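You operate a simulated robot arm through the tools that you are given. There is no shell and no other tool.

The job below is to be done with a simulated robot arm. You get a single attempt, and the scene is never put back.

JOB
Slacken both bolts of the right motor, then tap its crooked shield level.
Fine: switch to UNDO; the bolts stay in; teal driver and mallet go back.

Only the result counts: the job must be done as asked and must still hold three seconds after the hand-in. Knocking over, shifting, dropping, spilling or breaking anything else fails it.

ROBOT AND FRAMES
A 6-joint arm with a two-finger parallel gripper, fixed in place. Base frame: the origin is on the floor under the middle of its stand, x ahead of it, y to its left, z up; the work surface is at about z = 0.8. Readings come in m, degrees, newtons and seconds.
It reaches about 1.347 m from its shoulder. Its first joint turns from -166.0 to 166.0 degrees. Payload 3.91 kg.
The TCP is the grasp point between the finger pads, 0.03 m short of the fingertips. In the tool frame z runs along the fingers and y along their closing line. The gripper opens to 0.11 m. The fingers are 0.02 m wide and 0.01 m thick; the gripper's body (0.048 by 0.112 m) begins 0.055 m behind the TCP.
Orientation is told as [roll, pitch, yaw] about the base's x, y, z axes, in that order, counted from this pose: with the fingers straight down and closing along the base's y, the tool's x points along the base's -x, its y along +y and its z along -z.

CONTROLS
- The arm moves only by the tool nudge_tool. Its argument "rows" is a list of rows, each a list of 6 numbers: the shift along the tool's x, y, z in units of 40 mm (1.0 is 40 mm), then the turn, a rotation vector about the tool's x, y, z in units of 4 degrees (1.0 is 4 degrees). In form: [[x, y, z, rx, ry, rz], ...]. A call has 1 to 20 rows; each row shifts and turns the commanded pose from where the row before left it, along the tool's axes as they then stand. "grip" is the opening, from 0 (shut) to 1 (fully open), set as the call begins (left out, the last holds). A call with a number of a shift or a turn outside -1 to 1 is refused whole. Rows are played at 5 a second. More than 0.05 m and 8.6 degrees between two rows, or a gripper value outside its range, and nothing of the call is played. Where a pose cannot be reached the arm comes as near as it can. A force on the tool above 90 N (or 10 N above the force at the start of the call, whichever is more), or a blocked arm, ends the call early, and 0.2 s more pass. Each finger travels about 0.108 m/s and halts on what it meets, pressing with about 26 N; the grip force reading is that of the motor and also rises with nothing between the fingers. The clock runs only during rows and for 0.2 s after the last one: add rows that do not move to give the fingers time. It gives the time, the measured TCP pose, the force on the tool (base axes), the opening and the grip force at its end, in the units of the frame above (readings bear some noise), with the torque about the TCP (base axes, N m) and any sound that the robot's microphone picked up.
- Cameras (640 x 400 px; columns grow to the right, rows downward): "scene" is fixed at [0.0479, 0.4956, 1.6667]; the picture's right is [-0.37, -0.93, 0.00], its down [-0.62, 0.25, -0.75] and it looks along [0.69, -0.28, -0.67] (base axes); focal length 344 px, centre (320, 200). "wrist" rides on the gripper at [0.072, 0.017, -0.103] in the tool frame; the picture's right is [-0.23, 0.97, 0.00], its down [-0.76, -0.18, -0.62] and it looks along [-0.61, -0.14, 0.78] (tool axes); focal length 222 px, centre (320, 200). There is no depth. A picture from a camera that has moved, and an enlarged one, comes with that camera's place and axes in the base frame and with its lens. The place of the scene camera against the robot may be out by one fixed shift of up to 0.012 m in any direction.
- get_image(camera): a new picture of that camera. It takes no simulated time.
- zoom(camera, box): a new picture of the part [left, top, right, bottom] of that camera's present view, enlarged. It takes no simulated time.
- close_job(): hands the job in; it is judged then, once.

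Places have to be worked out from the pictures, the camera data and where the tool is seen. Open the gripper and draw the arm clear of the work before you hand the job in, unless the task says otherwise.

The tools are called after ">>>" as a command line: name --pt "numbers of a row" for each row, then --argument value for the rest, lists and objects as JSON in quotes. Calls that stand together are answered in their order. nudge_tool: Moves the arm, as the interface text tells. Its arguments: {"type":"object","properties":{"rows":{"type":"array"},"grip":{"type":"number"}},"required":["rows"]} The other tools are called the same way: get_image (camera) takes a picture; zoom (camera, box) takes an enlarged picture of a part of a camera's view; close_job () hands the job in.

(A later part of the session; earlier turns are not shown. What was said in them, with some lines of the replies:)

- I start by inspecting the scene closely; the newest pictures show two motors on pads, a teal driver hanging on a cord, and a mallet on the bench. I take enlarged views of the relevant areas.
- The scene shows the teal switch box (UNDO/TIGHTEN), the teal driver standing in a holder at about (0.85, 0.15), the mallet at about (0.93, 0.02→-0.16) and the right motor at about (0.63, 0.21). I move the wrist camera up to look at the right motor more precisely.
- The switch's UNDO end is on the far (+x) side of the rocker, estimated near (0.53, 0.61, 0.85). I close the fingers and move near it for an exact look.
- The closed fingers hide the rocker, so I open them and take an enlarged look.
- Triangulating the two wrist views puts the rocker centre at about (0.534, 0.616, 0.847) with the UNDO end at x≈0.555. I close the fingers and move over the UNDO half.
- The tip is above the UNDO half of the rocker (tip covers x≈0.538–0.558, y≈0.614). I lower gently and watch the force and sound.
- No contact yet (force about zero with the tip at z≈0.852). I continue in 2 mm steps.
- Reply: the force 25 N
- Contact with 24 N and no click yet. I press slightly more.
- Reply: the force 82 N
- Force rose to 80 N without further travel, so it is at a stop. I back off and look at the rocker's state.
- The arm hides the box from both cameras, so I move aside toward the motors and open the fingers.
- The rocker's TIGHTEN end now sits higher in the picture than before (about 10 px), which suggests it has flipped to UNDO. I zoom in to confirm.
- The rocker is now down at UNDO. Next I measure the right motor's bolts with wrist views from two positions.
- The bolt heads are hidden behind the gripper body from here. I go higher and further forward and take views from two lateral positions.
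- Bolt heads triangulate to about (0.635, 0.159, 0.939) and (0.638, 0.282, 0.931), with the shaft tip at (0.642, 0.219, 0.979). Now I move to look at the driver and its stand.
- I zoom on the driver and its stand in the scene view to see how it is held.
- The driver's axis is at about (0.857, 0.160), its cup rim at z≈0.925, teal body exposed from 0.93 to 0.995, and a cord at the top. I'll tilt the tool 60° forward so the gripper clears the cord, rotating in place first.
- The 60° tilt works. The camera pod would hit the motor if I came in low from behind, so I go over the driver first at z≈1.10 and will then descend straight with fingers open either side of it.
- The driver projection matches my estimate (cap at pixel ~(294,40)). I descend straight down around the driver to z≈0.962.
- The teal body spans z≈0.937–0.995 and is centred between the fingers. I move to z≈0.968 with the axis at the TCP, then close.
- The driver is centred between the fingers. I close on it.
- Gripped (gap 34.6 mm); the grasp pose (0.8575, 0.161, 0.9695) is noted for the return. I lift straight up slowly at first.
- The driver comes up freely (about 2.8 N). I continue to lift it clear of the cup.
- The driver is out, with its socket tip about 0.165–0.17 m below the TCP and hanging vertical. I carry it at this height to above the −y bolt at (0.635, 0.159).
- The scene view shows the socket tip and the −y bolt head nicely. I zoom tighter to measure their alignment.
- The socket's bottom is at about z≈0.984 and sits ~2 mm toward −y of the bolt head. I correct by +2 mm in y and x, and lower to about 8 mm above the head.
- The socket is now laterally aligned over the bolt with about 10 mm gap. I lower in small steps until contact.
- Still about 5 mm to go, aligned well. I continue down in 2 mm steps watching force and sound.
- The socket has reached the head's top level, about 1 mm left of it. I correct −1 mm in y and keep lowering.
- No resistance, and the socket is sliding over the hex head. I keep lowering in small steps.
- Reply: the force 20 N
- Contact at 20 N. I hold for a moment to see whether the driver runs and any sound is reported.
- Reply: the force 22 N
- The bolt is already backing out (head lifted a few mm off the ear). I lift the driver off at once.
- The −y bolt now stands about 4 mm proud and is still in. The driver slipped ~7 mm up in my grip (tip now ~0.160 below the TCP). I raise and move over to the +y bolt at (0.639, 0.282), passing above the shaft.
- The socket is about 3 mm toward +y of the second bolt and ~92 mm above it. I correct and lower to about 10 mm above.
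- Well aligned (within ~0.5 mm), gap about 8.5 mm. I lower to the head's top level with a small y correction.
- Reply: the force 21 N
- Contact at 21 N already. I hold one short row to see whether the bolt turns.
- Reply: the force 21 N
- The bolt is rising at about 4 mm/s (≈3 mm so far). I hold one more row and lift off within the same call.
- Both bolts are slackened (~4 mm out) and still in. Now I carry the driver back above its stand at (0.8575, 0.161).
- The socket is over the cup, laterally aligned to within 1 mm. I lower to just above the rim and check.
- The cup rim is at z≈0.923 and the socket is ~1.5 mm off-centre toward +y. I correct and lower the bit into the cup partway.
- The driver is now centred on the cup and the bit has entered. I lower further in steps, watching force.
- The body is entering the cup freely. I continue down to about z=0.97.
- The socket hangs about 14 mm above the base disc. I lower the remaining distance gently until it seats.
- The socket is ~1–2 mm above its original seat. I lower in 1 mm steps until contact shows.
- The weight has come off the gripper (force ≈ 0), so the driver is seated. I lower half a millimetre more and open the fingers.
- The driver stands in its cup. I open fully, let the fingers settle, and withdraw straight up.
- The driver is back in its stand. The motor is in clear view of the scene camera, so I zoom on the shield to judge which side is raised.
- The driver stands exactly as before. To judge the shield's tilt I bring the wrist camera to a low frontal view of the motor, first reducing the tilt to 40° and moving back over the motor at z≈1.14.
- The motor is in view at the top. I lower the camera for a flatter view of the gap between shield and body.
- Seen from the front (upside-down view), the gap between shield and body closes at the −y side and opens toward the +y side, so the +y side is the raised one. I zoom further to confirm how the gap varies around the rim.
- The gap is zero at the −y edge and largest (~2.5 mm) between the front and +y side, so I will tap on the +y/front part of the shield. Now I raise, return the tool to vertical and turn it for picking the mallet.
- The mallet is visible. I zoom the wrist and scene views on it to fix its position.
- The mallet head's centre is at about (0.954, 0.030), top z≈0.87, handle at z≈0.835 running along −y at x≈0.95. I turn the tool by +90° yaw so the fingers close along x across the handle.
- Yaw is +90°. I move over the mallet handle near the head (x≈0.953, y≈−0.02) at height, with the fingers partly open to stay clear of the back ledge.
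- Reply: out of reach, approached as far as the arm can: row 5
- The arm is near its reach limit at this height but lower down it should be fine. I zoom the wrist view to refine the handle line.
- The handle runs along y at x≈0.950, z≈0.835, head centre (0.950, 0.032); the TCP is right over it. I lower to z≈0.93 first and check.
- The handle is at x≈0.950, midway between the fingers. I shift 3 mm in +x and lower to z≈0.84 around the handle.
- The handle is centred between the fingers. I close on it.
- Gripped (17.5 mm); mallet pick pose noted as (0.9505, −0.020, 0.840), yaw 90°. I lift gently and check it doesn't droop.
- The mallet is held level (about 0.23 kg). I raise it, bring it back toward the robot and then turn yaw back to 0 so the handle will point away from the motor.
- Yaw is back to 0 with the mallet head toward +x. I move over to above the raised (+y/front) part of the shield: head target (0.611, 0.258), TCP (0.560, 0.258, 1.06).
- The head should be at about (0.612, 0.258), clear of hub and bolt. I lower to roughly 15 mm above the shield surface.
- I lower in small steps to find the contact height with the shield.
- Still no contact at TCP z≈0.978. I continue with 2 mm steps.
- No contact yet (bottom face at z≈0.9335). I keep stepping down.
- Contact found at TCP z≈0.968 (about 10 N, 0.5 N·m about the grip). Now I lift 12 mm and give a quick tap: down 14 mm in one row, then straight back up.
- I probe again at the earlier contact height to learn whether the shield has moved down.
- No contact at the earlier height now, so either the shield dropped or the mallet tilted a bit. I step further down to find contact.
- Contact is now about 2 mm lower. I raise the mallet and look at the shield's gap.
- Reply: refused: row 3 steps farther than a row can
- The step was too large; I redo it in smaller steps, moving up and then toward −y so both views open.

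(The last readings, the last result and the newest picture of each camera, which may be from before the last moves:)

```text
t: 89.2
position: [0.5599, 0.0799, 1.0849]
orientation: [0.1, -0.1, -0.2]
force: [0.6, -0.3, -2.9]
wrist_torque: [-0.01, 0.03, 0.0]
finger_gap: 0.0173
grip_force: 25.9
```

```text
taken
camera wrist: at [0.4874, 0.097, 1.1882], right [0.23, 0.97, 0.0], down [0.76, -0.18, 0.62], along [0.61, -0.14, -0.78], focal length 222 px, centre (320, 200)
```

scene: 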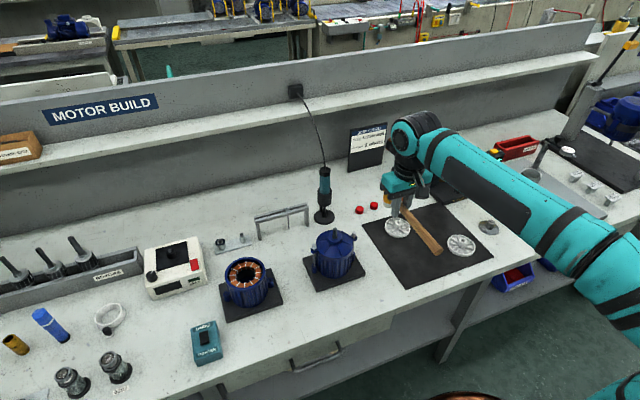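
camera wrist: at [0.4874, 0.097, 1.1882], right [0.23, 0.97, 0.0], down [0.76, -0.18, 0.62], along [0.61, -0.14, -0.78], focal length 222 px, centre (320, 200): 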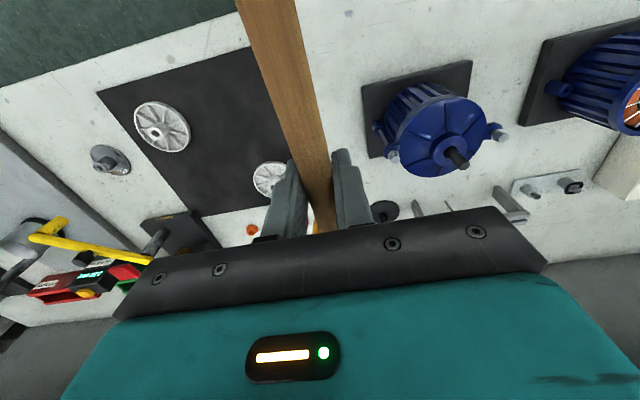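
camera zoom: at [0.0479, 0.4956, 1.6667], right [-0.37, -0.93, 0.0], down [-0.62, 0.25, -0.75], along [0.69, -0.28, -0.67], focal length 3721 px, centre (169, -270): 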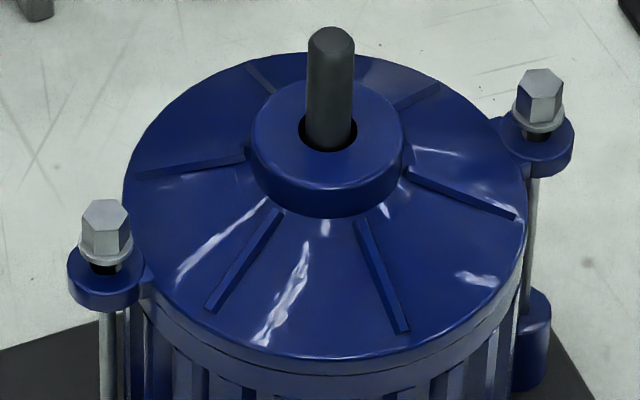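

The gap has vanished in the scene view, and the +y bolt head now shows clearance above its ear like the −y one. I zoom to verify that the shield sits flush all round.

>>> zoom --camera "scene" --box '[310, 240, 340, 260]'

>>> zoom --camera "scene" --box '[335, 230, 365, 260]'

>>> zoom --camera "wrist" --box '[360, 70, 520, 190]'

>>> zoom --camera "scene" --box '[375, 150, 455, 260]'

```text
16.00 times, centred on (325, 250) of scene
camera zoom: at [0.0479, 0.4956, 1.6667], right [-0.37, -0.93, 0.0], down [-0.62, 0.25, -0.75], along [0.69, -0.28, -0.67], focal length 5507 px, centre (240, -600)
```

zoom: 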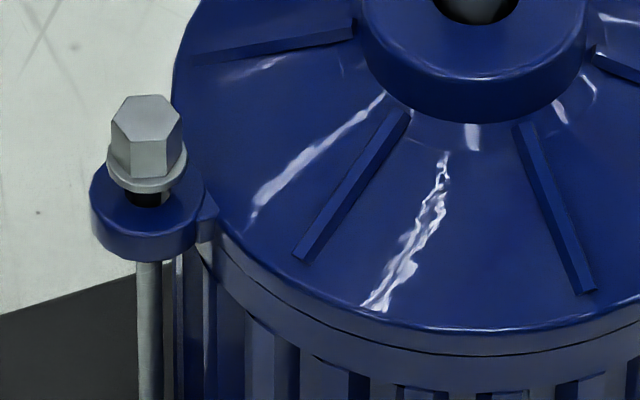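

```text
13.33 times, centred on (350, 245) of scene
camera zoom: at [0.0479, 0.4956, 1.6667], right [-0.37, -0.93, 0.0], down [-0.62, 0.25, -0.75], along [0.69, -0.28, -0.67], focal length 4589 px, centre (-80, -400)
```

zoom: 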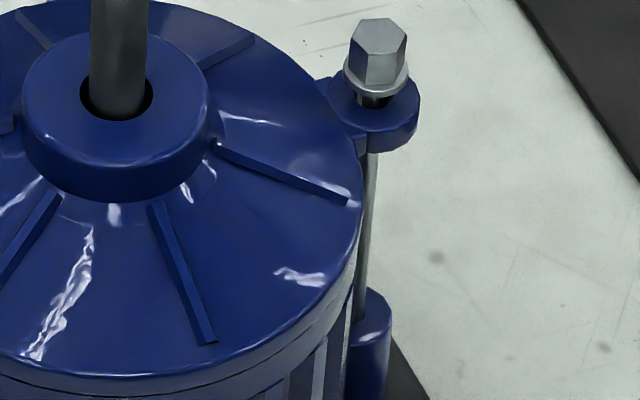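

```text
3.33 times, centred on (440, 130) of wrist
camera zoom: at [0.4874, 0.097, 1.1882], right [0.23, 0.97, 0.0], down [0.76, -0.18, 0.62], along [0.61, -0.14, -0.78], focal length 740 px, centre (-80, 433)
```

zoom: 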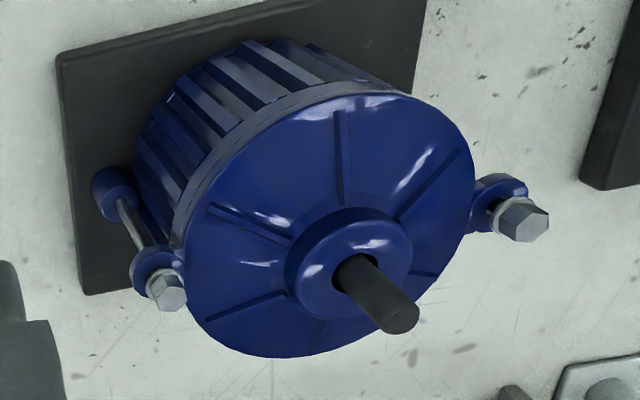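

```text
3.64 times, centred on (415, 205) of scene
camera zoom: at [0.0479, 0.4956, 1.6667], right [-0.37, -0.93, 0.0], down [-0.62, 0.25, -0.75], along [0.69, -0.28, -0.67], focal length 1252 px, centre (-26, 182)
```

zoom: 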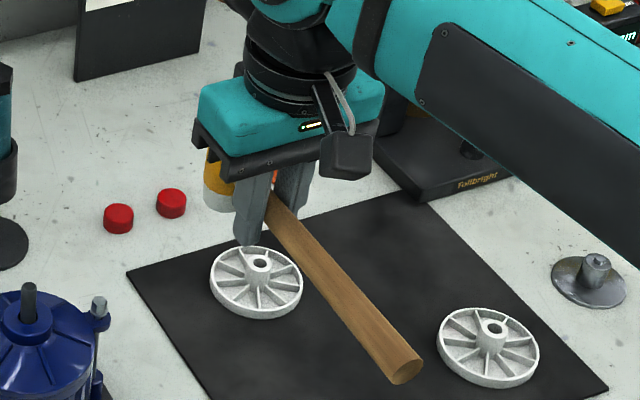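

The seam is now a uniform hairline all round and the shaft sits centred in the hub, so the shield is level. The mallet kept its attitude in the grip; I now carry it back along the reverse path, first to the turning point.

>>> nudge_tool --pt "-0.81 -0.4905 0 0 0 0" --pt "-0.81 -0.4905 0 0 0 0" --pt "-0.81 -0.4905 0 0 0 0" --pt "-0.81 -0.4905 0 0 0 0" --pt "-0.81 -0.4905 0 0 0 0" --pt "0 0 0 0 0 0"

>>> nudge_tool --pt "0 0 0 0 0 -1" --pt "0 0 0 0 0 -1" --pt "0 0 0 0 0 -1" --pt "0 0 0 0 0 -1" --pt "0 0 0 0 0 -1" --pt "0 0 0 0 0 -1" --pt "0 0 0 0 0 -1" --pt "0 0 0 0 0 -1" --pt "0 0 0 0 0 -1" --pt "0 0 0 0 0 -1" --pt "0 0 0 0 0 -1" --pt "0 0 0 0 0 -1" --pt "0 0 0 0 0 -1" --pt "0 0 0 0 0 -1" --pt "0 0 0 0 0 -1" --pt "0 0 0 0 0 -1" --pt "0 0 0 0 0 -1" --pt "0 0 0 0 0 -1" --pt "0 0 0 0 0 -1" --pt "0 0 0 0 0 -1"

>>> nudge_tool --pt "0 0 0 0 0 -1" --pt "0 0 0 0 0 -1" --pt "0 0 0 0 0 -0.5" --pt "0 0 0 0 0 0"

>>> get_image --camera "scene"

>>> zoom --camera "scene" --box '[300, 215, 370, 285]'

```text
t: 90.6
position: [0.7209, -0.0192, 1.0878]
orientation: [0.0, 0.0, -0.1]
force: [-0.3, -0.1, -1.8]
wrist_torque: [-0.01, 0.04, -0.01]
finger_gap: 0.0175
grip_force: 25.8
```

```text
t: 94.8
position: [0.7225, -0.0191, 1.0855]
orientation: [0.0, 0.0, 80.0]
force: [-0.2, -0.5, -2.3]
wrist_torque: [-0.04, 0.01, 0.0]
finger_gap: 0.0174
grip_force: 25.7
```

```text
t: 95.8
position: [0.7208, -0.0189, 1.0858]
orientation: [0.1, 0.0, 90.1]
force: [-0.6, -0.6, -2.3]
wrist_torque: [0.0, 0.01, -0.01]
finger_gap: 0.0174
grip_force: 25.9
```

```text
taken
```

scene: 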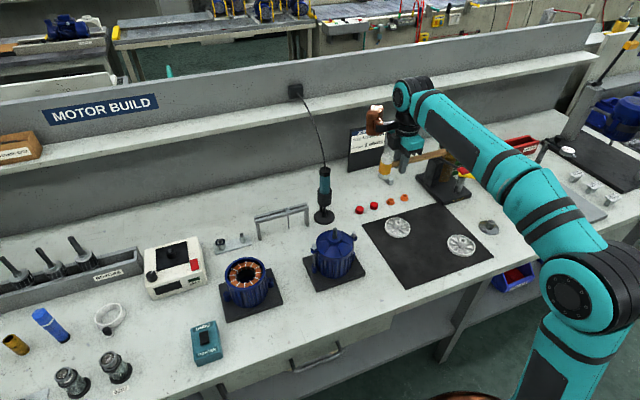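

```text
5.71 times, centred on (335, 250) of scene
camera zoom: at [0.0479, 0.4956, 1.6667], right [-0.37, -0.93, 0.0], down [-0.62, 0.25, -0.75], along [0.69, -0.28, -0.67], focal length 1967 px, centre (234, -86)
```

zoom: 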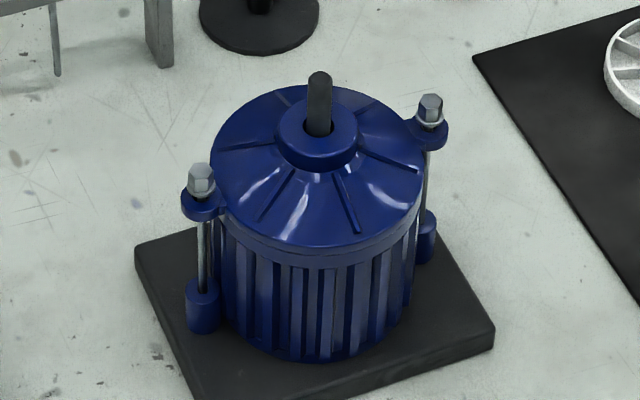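

The motor looks right. I carry the mallet to just above its original place (0.9505, −0.020) at z≈0.90.

>>> nudge_tool --pt "0 -0.8 0.2 0 0 0" --pt "0 -0.8 0.4 0 0 0" --pt "0 -0.8 0.6 0 0 0" --pt "0 -0.8 0.6 0 0 0" --pt "0 -0.8 0.6 0 0 0" --pt "0 -0.7 0.7 0 0 0" --pt "0 -0.5 0.8 0 0 0" --pt "0 -0.3 0.76 0 0 0" --pt "0 -0.2 0 0 0 0" --pt "0 0 0 0 0 0"

>>> zoom --camera "scene" --box '[330, 110, 430, 210]'

>>> get_image --camera "wrist"

```text
t: 98.0
position: [0.9497, -0.0189, 0.8993]
orientation: [0.0, 0.0, 89.8]
force: [0.6, -0.6, -3.3]
wrist_torque: [-0.01, 0.0, 0.02]
finger_gap: 0.0173
grip_force: 26.0
```

```text
4.00 times, centred on (380, 160) of scene
camera zoom: at [0.0479, 0.4956, 1.6667], right [-0.37, -0.93, 0.0], down [-0.62, 0.25, -0.75], along [0.69, -0.28, -0.67], focal length 1377 px, centre (80, 360)
```

zoom: 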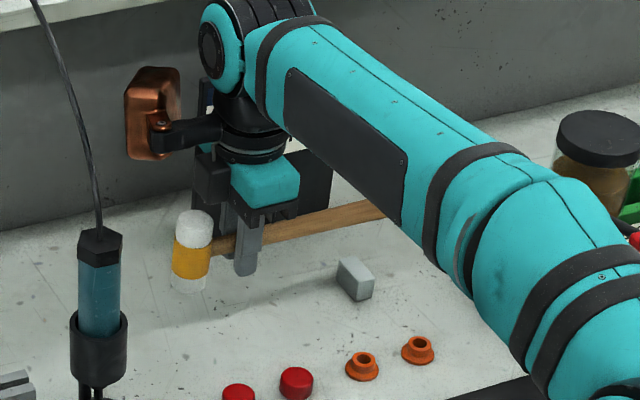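

```text
taken
camera wrist: at [0.9332, -0.0913, 1.0022], right [-0.97, 0.23, 0.0], down [0.18, 0.76, 0.62], along [0.14, 0.61, -0.78], focal length 222 px, centre (320, 200)
```

wrist: 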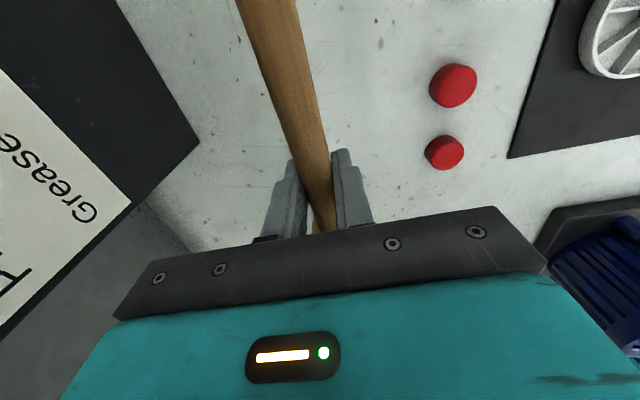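

The picture matches the one after lifting. I lower the mallet in decreasing steps while watching force.

>>> nudge_tool --pt "0 0 0.5 0 0 0" --pt "0 0 0.5 0 0 0" --pt "0 0 0.25 0 0 0" --pt "0 0 0.1 0 0 0" --pt "0 0 0 0 0 0"

>>> zoom --camera "scene" --box '[330, 130, 420, 210]'

```text
t: 99.2
position: [0.9498, -0.0202, 0.8453]
orientation: [0.0, 0.0, 89.9]
force: [-0.4, 0.0, -2.2]
wrist_torque: [0.0, -0.01, -0.02]
finger_gap: 0.0173
grip_force: 25.7
```

```text
5.00 times, centred on (375, 170) of scene
camera zoom: at [0.0479, 0.4956, 1.6667], right [-0.37, -0.93, 0.0], down [-0.62, 0.25, -0.75], along [0.69, -0.28, -0.67], focal length 1721 px, centre (45, 350)
```

zoom: 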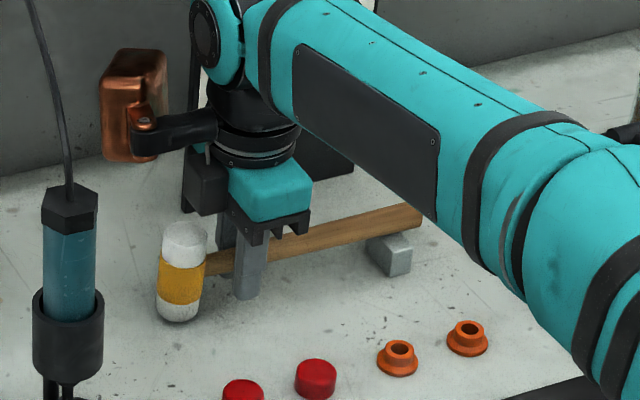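

The head seems to lean slightly in the grip. I zoom in to check before lowering further.

>>> zoom --camera "scene" --box '[350, 165, 420, 205]'

>>> zoom --camera "scene" --box '[350, 168, 380, 202]'

>>> zoom --camera "scene" --box '[395, 165, 425, 195]'

>>> get_image --camera "wrist"

```text
9.14 times, centred on (385, 185) of scene
camera zoom: at [0.0479, 0.4956, 1.6667], right [-0.37, -0.93, 0.0], down [-0.62, 0.25, -0.75], along [0.69, -0.28, -0.67], focal length 3147 px, centre (-274, 337)
```

zoom: 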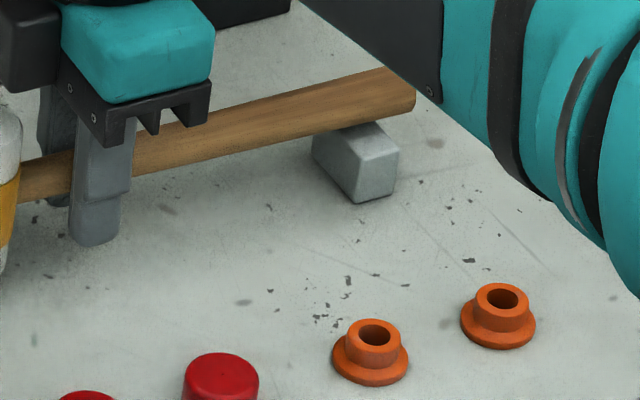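

```text
11.76 times, centred on (365, 185) of scene
camera zoom: at [0.0479, 0.4956, 1.6667], right [-0.37, -0.93, 0.0], down [-0.62, 0.25, -0.75], along [0.69, -0.28, -0.67], focal length 4049 px, centre (-209, 376)
```

zoom: 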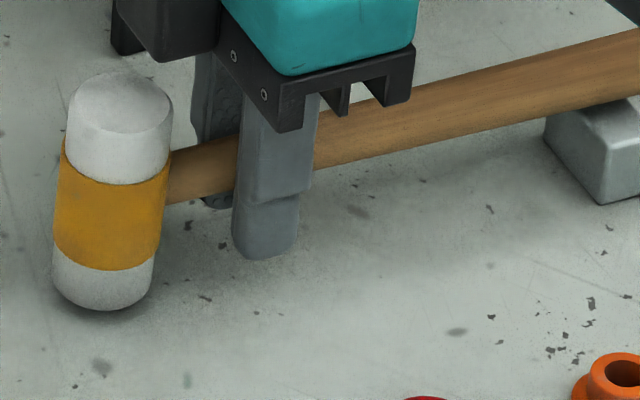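

```text
13.33 times, centred on (410, 180) of scene
camera zoom: at [0.0479, 0.4956, 1.6667], right [-0.37, -0.93, 0.0], down [-0.62, 0.25, -0.75], along [0.69, -0.28, -0.67], focal length 4589 px, centre (-880, 467)
```

zoom: 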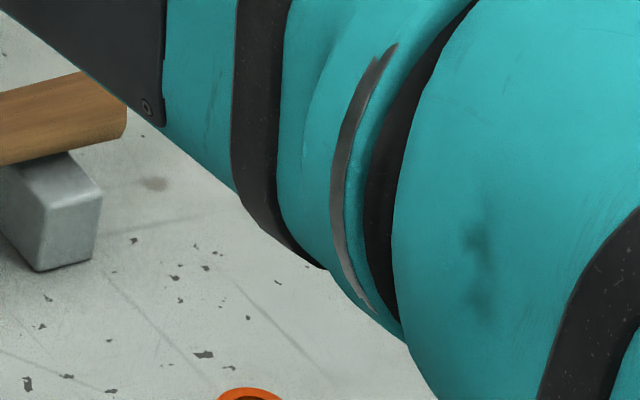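

```text
taken
camera wrist: at [0.9332, -0.0916, 0.9485], right [-0.97, 0.23, 0.0], down [0.18, 0.76, 0.62], along [0.14, 0.61, -0.78], focal length 222 px, centre (320, 200)
```

wrist: 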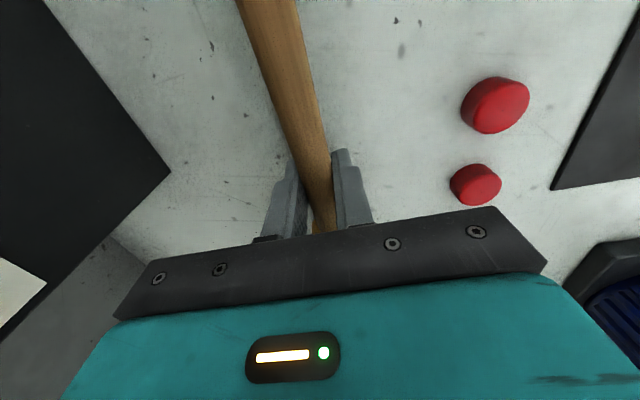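

The mallet has pitched by about 2° in the grip (head end slightly up, tail near the rest block). I raise 4 mm, rotate the tool 2° to level it again, and compare.

>>> nudge_tool --pt "0 0 -0.1 0 0 0" --pt "0 0 0 0 0.5 0" --pt "0 0 0 0 0 0"

>>> zoom --camera "scene" --box '[350, 168, 380, 202]'

>>> zoom --camera "scene" --box '[335, 155, 405, 205]'

```text
t: 100.0
position: [0.9501, -0.0209, 0.8496]
orientation: [0.0, 2.0, 89.9]
force: [0.1, -0.4, -2.1]
wrist_torque: [0.01, -0.02, 0.0]
finger_gap: 0.0175
grip_force: 26.0
```

```text
11.76 times, centred on (365, 185) of scene
camera zoom: at [0.0479, 0.4956, 1.6667], right [-0.37, -0.93, 0.0], down [-0.62, 0.25, -0.75], along [0.69, -0.28, -0.67], focal length 4049 px, centre (-209, 376)
```

zoom: 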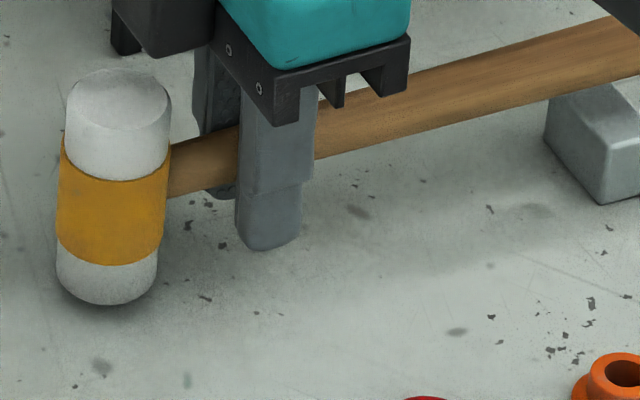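

```text
8.00 times, centred on (370, 180) of scene
camera zoom: at [0.0479, 0.4956, 1.6667], right [-0.37, -0.93, 0.0], down [-0.62, 0.25, -0.75], along [0.69, -0.28, -0.67], focal length 2753 px, centre (-80, 360)
```

zoom: 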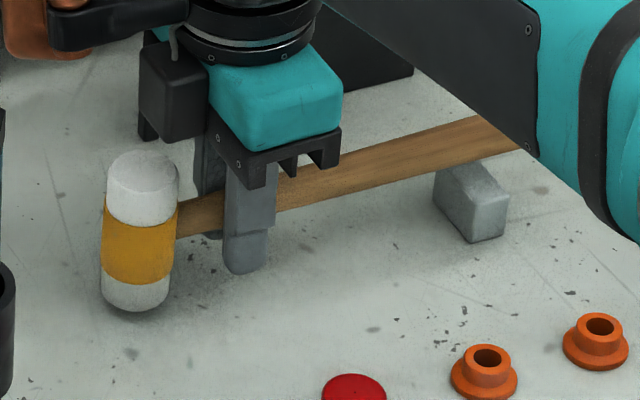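

The mallet is upright again, about 10 mm above its resting height. I lower it slowly to contact.

>>> nudge_tool --pt "0 0 0.1 0 0 0" --pt "0 0 0.075 0 0 0" --pt "0 0 0.03 0 0 0" --pt "0 0 0 0 0 0"

>>> zoom --camera "scene" --box '[335, 155, 405, 205]'

```text
t: 101.0
position: [0.9505, -0.0204, 0.8411]
orientation: [-0.1, 2.1, 89.9]
force: [-0.2, 0.9, -2.6]
wrist_torque: [0.03, -0.01, 0.04]
finger_gap: 0.0175
grip_force: 25.9
```

```text
8.00 times, centred on (370, 180) of scene
camera zoom: at [0.0479, 0.4956, 1.6667], right [-0.37, -0.93, 0.0], down [-0.62, 0.25, -0.75], along [0.69, -0.28, -0.67], focal length 2753 px, centre (-80, 360)
```

zoom: 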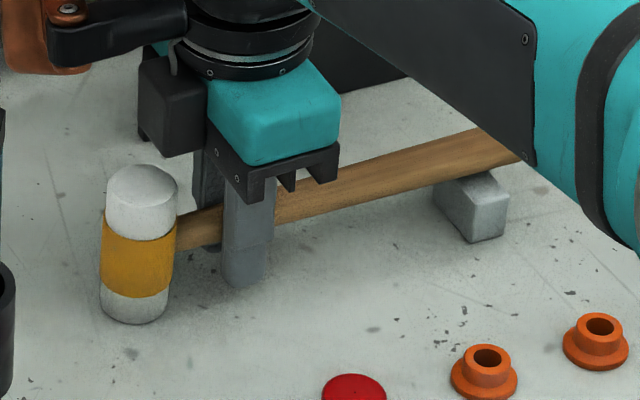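

Nearly down (about 1–2 mm left by the picture). I lower in 0.6 mm steps until the weight comes off.

>>> nudge_tool --pt "0 0 0.015 0 0 0" --pt "0 0 0.015 0 0 0" --pt "0 0 0 0 0 0"

```text
t: 101.8
position: [0.9496, -0.021, 0.8404]
orientation: [-0.1, 2.0, 89.9]
force: [0.9, -0.8, 7.8]
wrist_torque: [0.49, 0.12, -0.06]
finger_gap: 0.0173
grip_force: 25.7
```

The head is on the bench (about 10 N). I ease up half a millimetre and open the fingers gently.

>>> nudge_tool --pt "0 0 -0.015 0 0 0" --pt "0 0 0 0 0 0"

>>> nudge_tool --pt "0 0 0 0 0 0" --pt "0 0 0 0 0 0" --pt "0 0 0 0 0 0" --grip 0.3

>>> zoom --camera "scene" --box '[335, 155, 405, 205]'

>>> get_image --camera "wrist"

```text
t: 102.4
position: [0.949, -0.0204, 0.8411]
orientation: [0.0, 2.1, 89.9]
force: [-0.8, -0.9, 2.2]
wrist_torque: [0.18, 0.04, -0.01]
finger_gap: 0.0174
grip_force: 25.7
```

```text
t: 103.2
position: [0.9499, -0.0195, 0.8415]
orientation: [0.0, 1.9, 89.9]
force: [0.9, -0.4, -0.3]
wrist_torque: [-0.01, 0.03, 0.0]
finger_gap: 0.0328
grip_force: 0.0
```

```text
8.00 times, centred on (370, 180) of scene
camera zoom: at [0.0479, 0.4956, 1.6667], right [-0.37, -0.93, 0.0], down [-0.62, 0.25, -0.75], along [0.69, -0.28, -0.67], focal length 2753 px, centre (-80, 360)
```

zoom: 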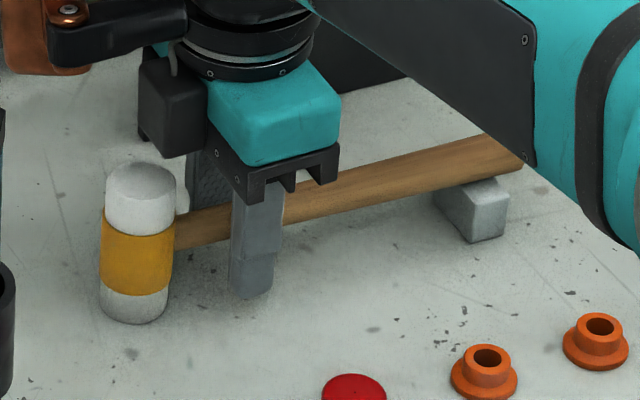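

```text
taken
camera wrist: at [0.933, -0.0882, 0.9463], right [-0.97, 0.23, -0.01], down [0.18, 0.78, 0.6], along [0.14, 0.58, -0.8], focal length 222 px, centre (320, 200)
```

wrist: 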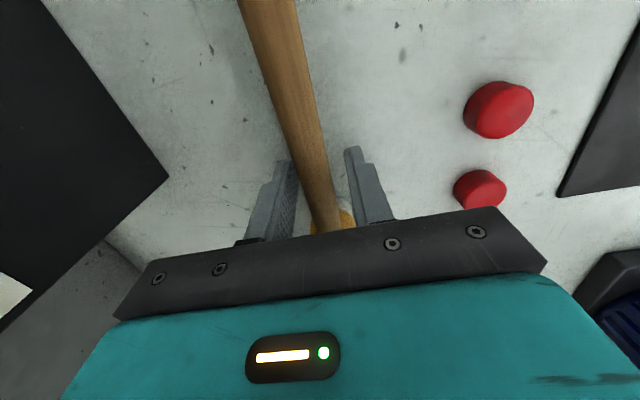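

The mallet rests upright on its head with the tail on the block. I open wider and withdraw straight up.

>>> nudge_tool --pt "0 0 0 0 0 0" --pt "0 0 0 0 0 0" --pt "0 0 -0.25 0 0 0" --pt "0 0 -0.5 0 0 0" --pt "0 0 -0.8 0 0 0" --pt "0 0 -0.8 0 0 0" --pt "0 0 -0.8 0 0 0" --pt "0 0 0 0 0 0" --grip 0.7

>>> zoom --camera "scene" --box '[335, 155, 405, 205]'

>>> get_image --camera "wrist"

```text
t: 105.0
position: [0.9502, -0.0151, 0.9656]
orientation: [0.0, 2.1, 89.9]
force: [0.1, 0.1, 0.4]
wrist_torque: [0.01, -0.02, -0.03]
finger_gap: 0.0774
grip_force: 0.0
```

```text
8.00 times, centred on (370, 180) of scene
camera zoom: at [0.0479, 0.4956, 1.6667], right [-0.37, -0.93, 0.0], down [-0.62, 0.25, -0.75], along [0.69, -0.28, -0.67], focal length 2753 px, centre (-80, 360)
```

zoom: 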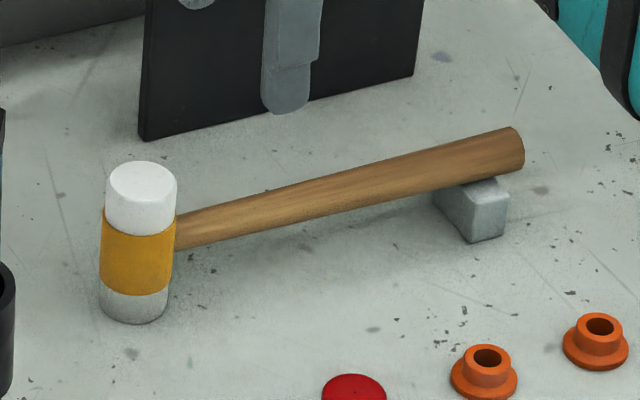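

```text
taken
camera wrist: at [0.9333, -0.0829, 1.072], right [-0.97, 0.23, -0.01], down [0.18, 0.78, 0.6], along [0.14, 0.58, -0.8], focal length 222 px, centre (320, 200)
```

wrist: 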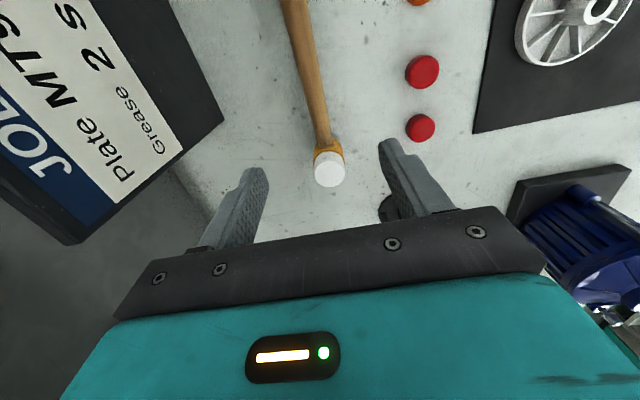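

The mallet is back exactly as it was. I withdraw up and back, then restore yaw 0 so I can inspect the motor once more.

>>> nudge_tool --pt "0 0.2 -0.8 0 0 0" --pt "0 0.4 -0.8 0 -0.5 0" --pt "0 0.6 -0.7 0 0 0" --pt "0 0.9 -0.4 0 0 0" --pt "0 0.95 -0.2 0 0 0" --pt "0 0.95 0 0 0 0" --pt "0 0.95 0 0 0 0" --pt "0 0.95 0 0 0 0" --pt "0 0 0 0 0 0" --grip 1

>>> nudge_tool --pt "0 0 0 0 0 1" --pt "0 0 0 0 0 1" --pt "0 0 0 0 0 1" --pt "0 0 0 0 0 1" --pt "0 0 0 0 0 1" --pt "0 0 0 0 0 1" --pt "0 0 0 0 0 1" --pt "0 0 0 0 0 1" --pt "0 0 0 0 0 1" --pt "0 0 0 0 0 1" --pt "0 0 0 0 0 1" --pt "0 0 0 0 0 1" --pt "0 0 0 0 0 1" --pt "0 0 0 0 0 1" --pt "0 0 0 0 0 1" --pt "0 0 0 0 0 1" --pt "0 0 0 0 0 1" --pt "0 0 0 0 0 1" --pt "0 0 0 0 0 1" --pt "0 0 0 0 0 1"

>>> nudge_tool --pt "0 0 0 0 0 1" --pt "0 0 0 0 0 1" --pt "0 0 0 0 0 0.5" --pt "0 0 0 0 0 0"

>>> get_image --camera "scene"

```text
t: 107.0
position: [0.7127, -0.0116, 1.0827]
orientation: [-0.2, -0.1, 90.0]
force: [0.1, -0.2, 0.6]
wrist_torque: [-0.04, 0.0, 0.01]
finger_gap: 0.1099
grip_force: 0.0
```

```text
t: 111.2
position: [0.7141, -0.0137, 1.0833]
orientation: [-0.2, 0.0, 10.0]
force: [0.5, 0.4, 0.2]
wrist_torque: [-0.01, -0.01, 0.01]
finger_gap: 0.1099
grip_force: 0.1
```

```text
t: 112.2
position: [0.7138, -0.0138, 1.0838]
orientation: [0.0, -0.2, -0.2]
force: [-0.2, -0.4, -0.9]
wrist_torque: [0.02, -0.01, 0.0]
finger_gap: 0.1099
grip_force: 0.0
```

```text
taken
```

scene: 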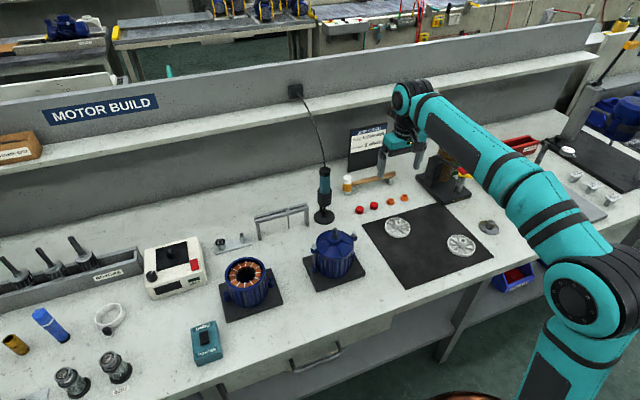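

Everything looks in place. I return to the earlier low frontal viewpoint to verify the shield's seam before handing in.

>>> nudge_tool --pt "0.7625 0.731 -0.1875 0 0 0" --pt "0.7625 0.731 -0.1875 0 0 0" --pt "0.7625 0.731 -0.1875 0 0 0" --pt "0.7625 0.731 -0.1875 0 0 0" --pt "0.7625 0.731 -0.1875 0 0 0" --pt "0.7625 0.731 -0.1875 0 0 0" --pt "0.7625 0.731 -0.1875 0 0 0" --pt "0.7625 0.731 -0.1875 0 0 0" --pt "0 0 0 0 -1 0" --pt "0 0 0 0 -1 0" --pt "0 0 0 0 -1 0" --pt "0 0 0 0 -1 0" --pt "0 0 0 0 -1 0" --pt "0 0 0 0 -1 0" --pt "0 0 0 0 -1 0" --pt "0 0 0 0 -1 0" --pt "0 0 0 0 -1 0" --pt "0 0 0 0 -1 0"

>>> nudge_tool --pt "0.603 0 0.718 0 0 0" --pt "0.603 0 0.718 0 0 0" --pt "0.603 0 0.718 0 0 0" --pt "0.603 0 0.718 0 0 0" --pt "0 0 0 0 0 0"

>>> zoom --camera "wrist" --box '[270, 110, 400, 220]'

>>> zoom --camera "wrist" --box '[285, 135, 335, 175]'

>>> zoom --camera "wrist" --box '[330, 135, 380, 175]'

```text
t: 116.0
position: [0.47, 0.2218, 1.1413]
orientation: [0.0, -40.0, 0.0]
force: [0.5, 0.3, -0.7]
wrist_torque: [-0.02, -0.02, 0.02]
finger_gap: 0.1102
grip_force: 0.1
```

```text
t: 117.2
position: [0.4692, 0.2216, 0.9929]
orientation: [0.0, -40.2, 0.0]
force: [0.6, -1.7, 0.9]
wrist_torque: [0.0, -0.03, 0.02]
finger_gap: 0.11
grip_force: 0.0
```

```text
3.64 times, centred on (335, 165) of wrist
camera zoom: at [0.3481, 0.2388, 1.0245], right [0.18, 0.97, 0.15], down [0.18, -0.18, 0.97], along [0.97, -0.14, -0.21], focal length 808 px, centre (266, 327)
```

zoom: 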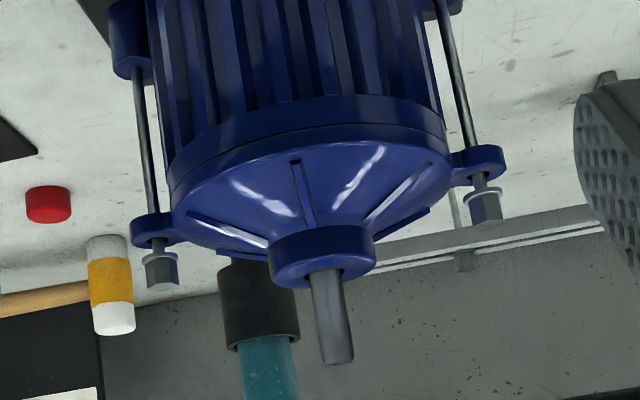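

```text
10.00 times, centred on (310, 155) of wrist
camera zoom: at [0.3481, 0.2388, 1.0245], right [0.18, 0.97, 0.15], down [0.18, -0.18, 0.97], along [0.97, -0.14, -0.21], focal length 2221 px, centre (420, 650)
```

zoom: 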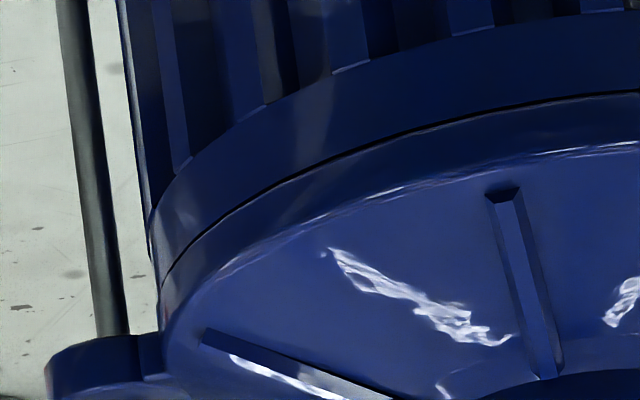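

```text
10.00 times, centred on (355, 155) of wrist
camera zoom: at [0.3481, 0.2388, 1.0245], right [0.18, 0.97, 0.15], down [0.18, -0.18, 0.97], along [0.97, -0.14, -0.21], focal length 2221 px, centre (-30, 650)
```

zoom: 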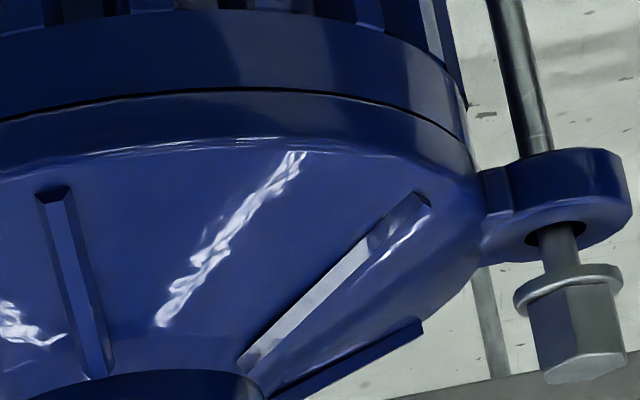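

The seam is now a thin uniform line (about 4 px versus up to 20 px before). I take two tighter zooms to confirm it is the same on both sides.

>>> zoom --camera "wrist" --box '[298, 140, 323, 165]'

>>> zoom --camera "wrist" --box '[350, 135, 380, 160]'

>>> zoom --camera "wrist" --box '[325, 130, 355, 155]'

```text
16.00 times, centred on (310, 152) of wrist
camera zoom: at [0.3481, 0.2388, 1.0245], right [0.18, 0.97, 0.15], down [0.18, -0.18, 0.97], along [0.97, -0.14, -0.21], focal length 3554 px, centre (472, 960)
```

zoom: 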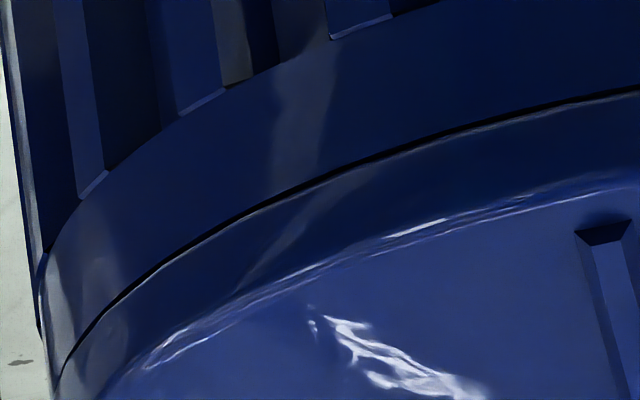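

```text
16.00 times, centred on (365, 148) of wrist
camera zoom: at [0.3481, 0.2388, 1.0245], right [0.18, 0.97, 0.15], down [0.18, -0.18, 0.97], along [0.97, -0.14, -0.21], focal length 3554 px, centre (-400, 1040)
```

zoom: 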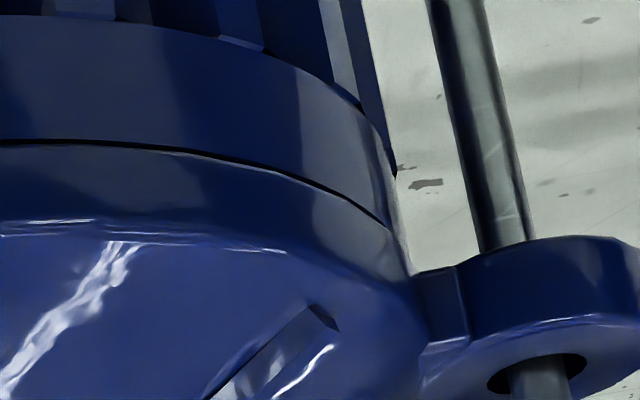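

```text
16.00 times, centred on (340, 142) of wrist
camera zoom: at [0.3481, 0.2388, 1.0245], right [0.18, 0.97, 0.15], down [0.18, -0.18, 0.97], along [0.97, -0.14, -0.21], focal length 3554 px, centre (0, 1120)
```

zoom: 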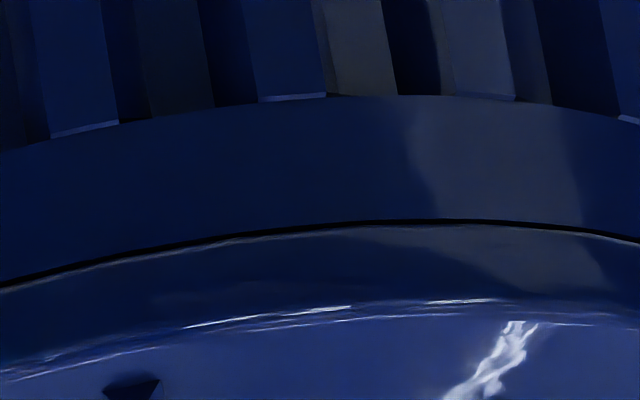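

The seam is uniform on both sides, so the shield is level; both bolts are slack and still in. I withdraw the arm to near its starting pose with the gripper open.

>>> nudge_tool --pt "-0.603 0 -0.718 0 0 0" --pt "-0.603 0 -0.718 0 0 0" --pt "-0.603 0 -0.718 0 0 0" --pt "-0.603 0 -0.718 0 0 0" --pt "0 0 0 0 1 0" --pt "0 0 0 0 1 0" --pt "0 0 0 0 1 0" --pt "0 0 0 0 1 0" --pt "0 0 0 0 1 0" --pt "0 0 0 0 1 0" --pt "0 0 0 0 1 0" --pt "0 0 0 0 1 0" --pt "0 0 0 0 1 0" --pt "0 0 0 0 1 0" --pt "0 0 0 0 0 0" --grip 1

>>> nudge_tool --pt "-0.4 -0.8 -0.35 0 0 0" --pt "-0.4 -0.8 -0.35 0 0 0" --pt "-0.4 -0.8 -0.35 0 0 0" --pt "-0.4 -0.8 -0.35 0 0 0" --pt "-0.4 -0.8 -0.35 0 0 0" --pt "-0.4 -0.8 -0.35 0 0 0" --pt "-0.4 -0.8 -0.35 0 0 0" --pt "0 0 0 0 0 0"

>>> get_image --camera "scene"

>>> zoom --camera "scene" --box '[290, 150, 410, 290]'

>>> zoom --camera "scene" --box '[170, 310, 240, 375]'

```text
t: 120.4
position: [0.4699, 0.2212, 1.1424]
orientation: [0.0, 0.0, -0.1]
force: [-0.3, 0.6, 0.4]
wrist_torque: [-0.02, 0.03, -0.03]
finger_gap: 0.1103
grip_force: 0.0
```

```text
t: 122.2
position: [0.5813, -0.0049, 1.2403]
orientation: [-0.1, -0.2, -0.2]
force: [0.3, 0.4, -0.1]
wrist_torque: [0.0, -0.01, 0.03]
finger_gap: 0.1098
grip_force: 0.0
```

```text
taken
```

scene: 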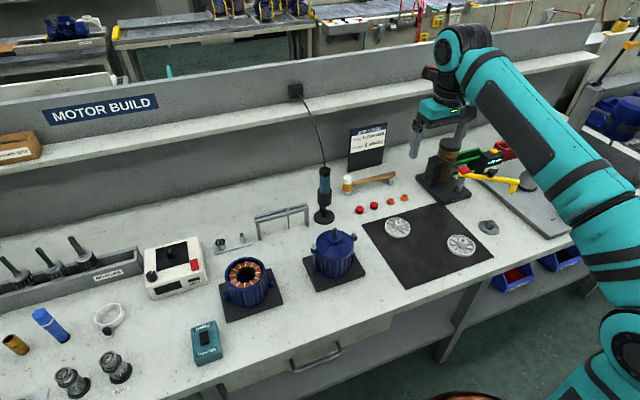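

```text
2.86 times, centred on (350, 220) of scene
camera zoom: at [0.0479, 0.4956, 1.6667], right [-0.37, -0.93, 0.0], down [-0.62, 0.25, -0.75], along [0.69, -0.28, -0.67], focal length 983 px, centre (234, 143)
```

zoom: 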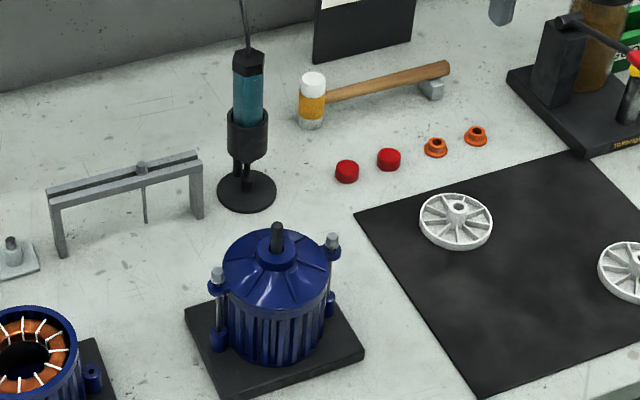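

```text
6.15 times, centred on (205, 342) of scene
camera zoom: at [0.0479, 0.4956, 1.6667], right [-0.37, -0.93, 0.0], down [-0.62, 0.25, -0.75], along [0.69, -0.28, -0.67], focal length 2118 px, centre (1028, -677)
```

zoom: 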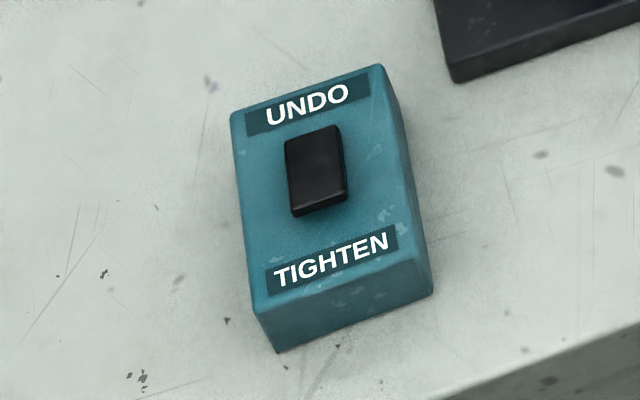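

The last pictures show the switch at UNDO, both bolts slack but still in, and the shield level. The driver is back in its stand, the mallet is back in its place, and the arm is clear with the gripper open. I hand the job in.

>>> close_job

```text
The job is handed in.
```

The job is handed in. From the last pictures, everything you asked for looks done; the hand-in returned no verdict.

- **Switch:** I pressed the rocker to UNDO, and it has stayed there.
- **Bolts:** both bolts on the right motor are backed out by about 4 mm and are still in.
- **Shield:** the side toward the left motor stood about 2.5 mm high. One tap brought it down, and the visible seam is now a thin, even line; I couldn't see the far side of the rim.
- **Driver and mallet:** the teal driver is back in its stand, and the mallet is back where it was on the bench. Both tools slipped slightly in the grip, so I corrected for that before setting them down.

The arm is back near its start position with the gripper open. Nothing else was seen to move.
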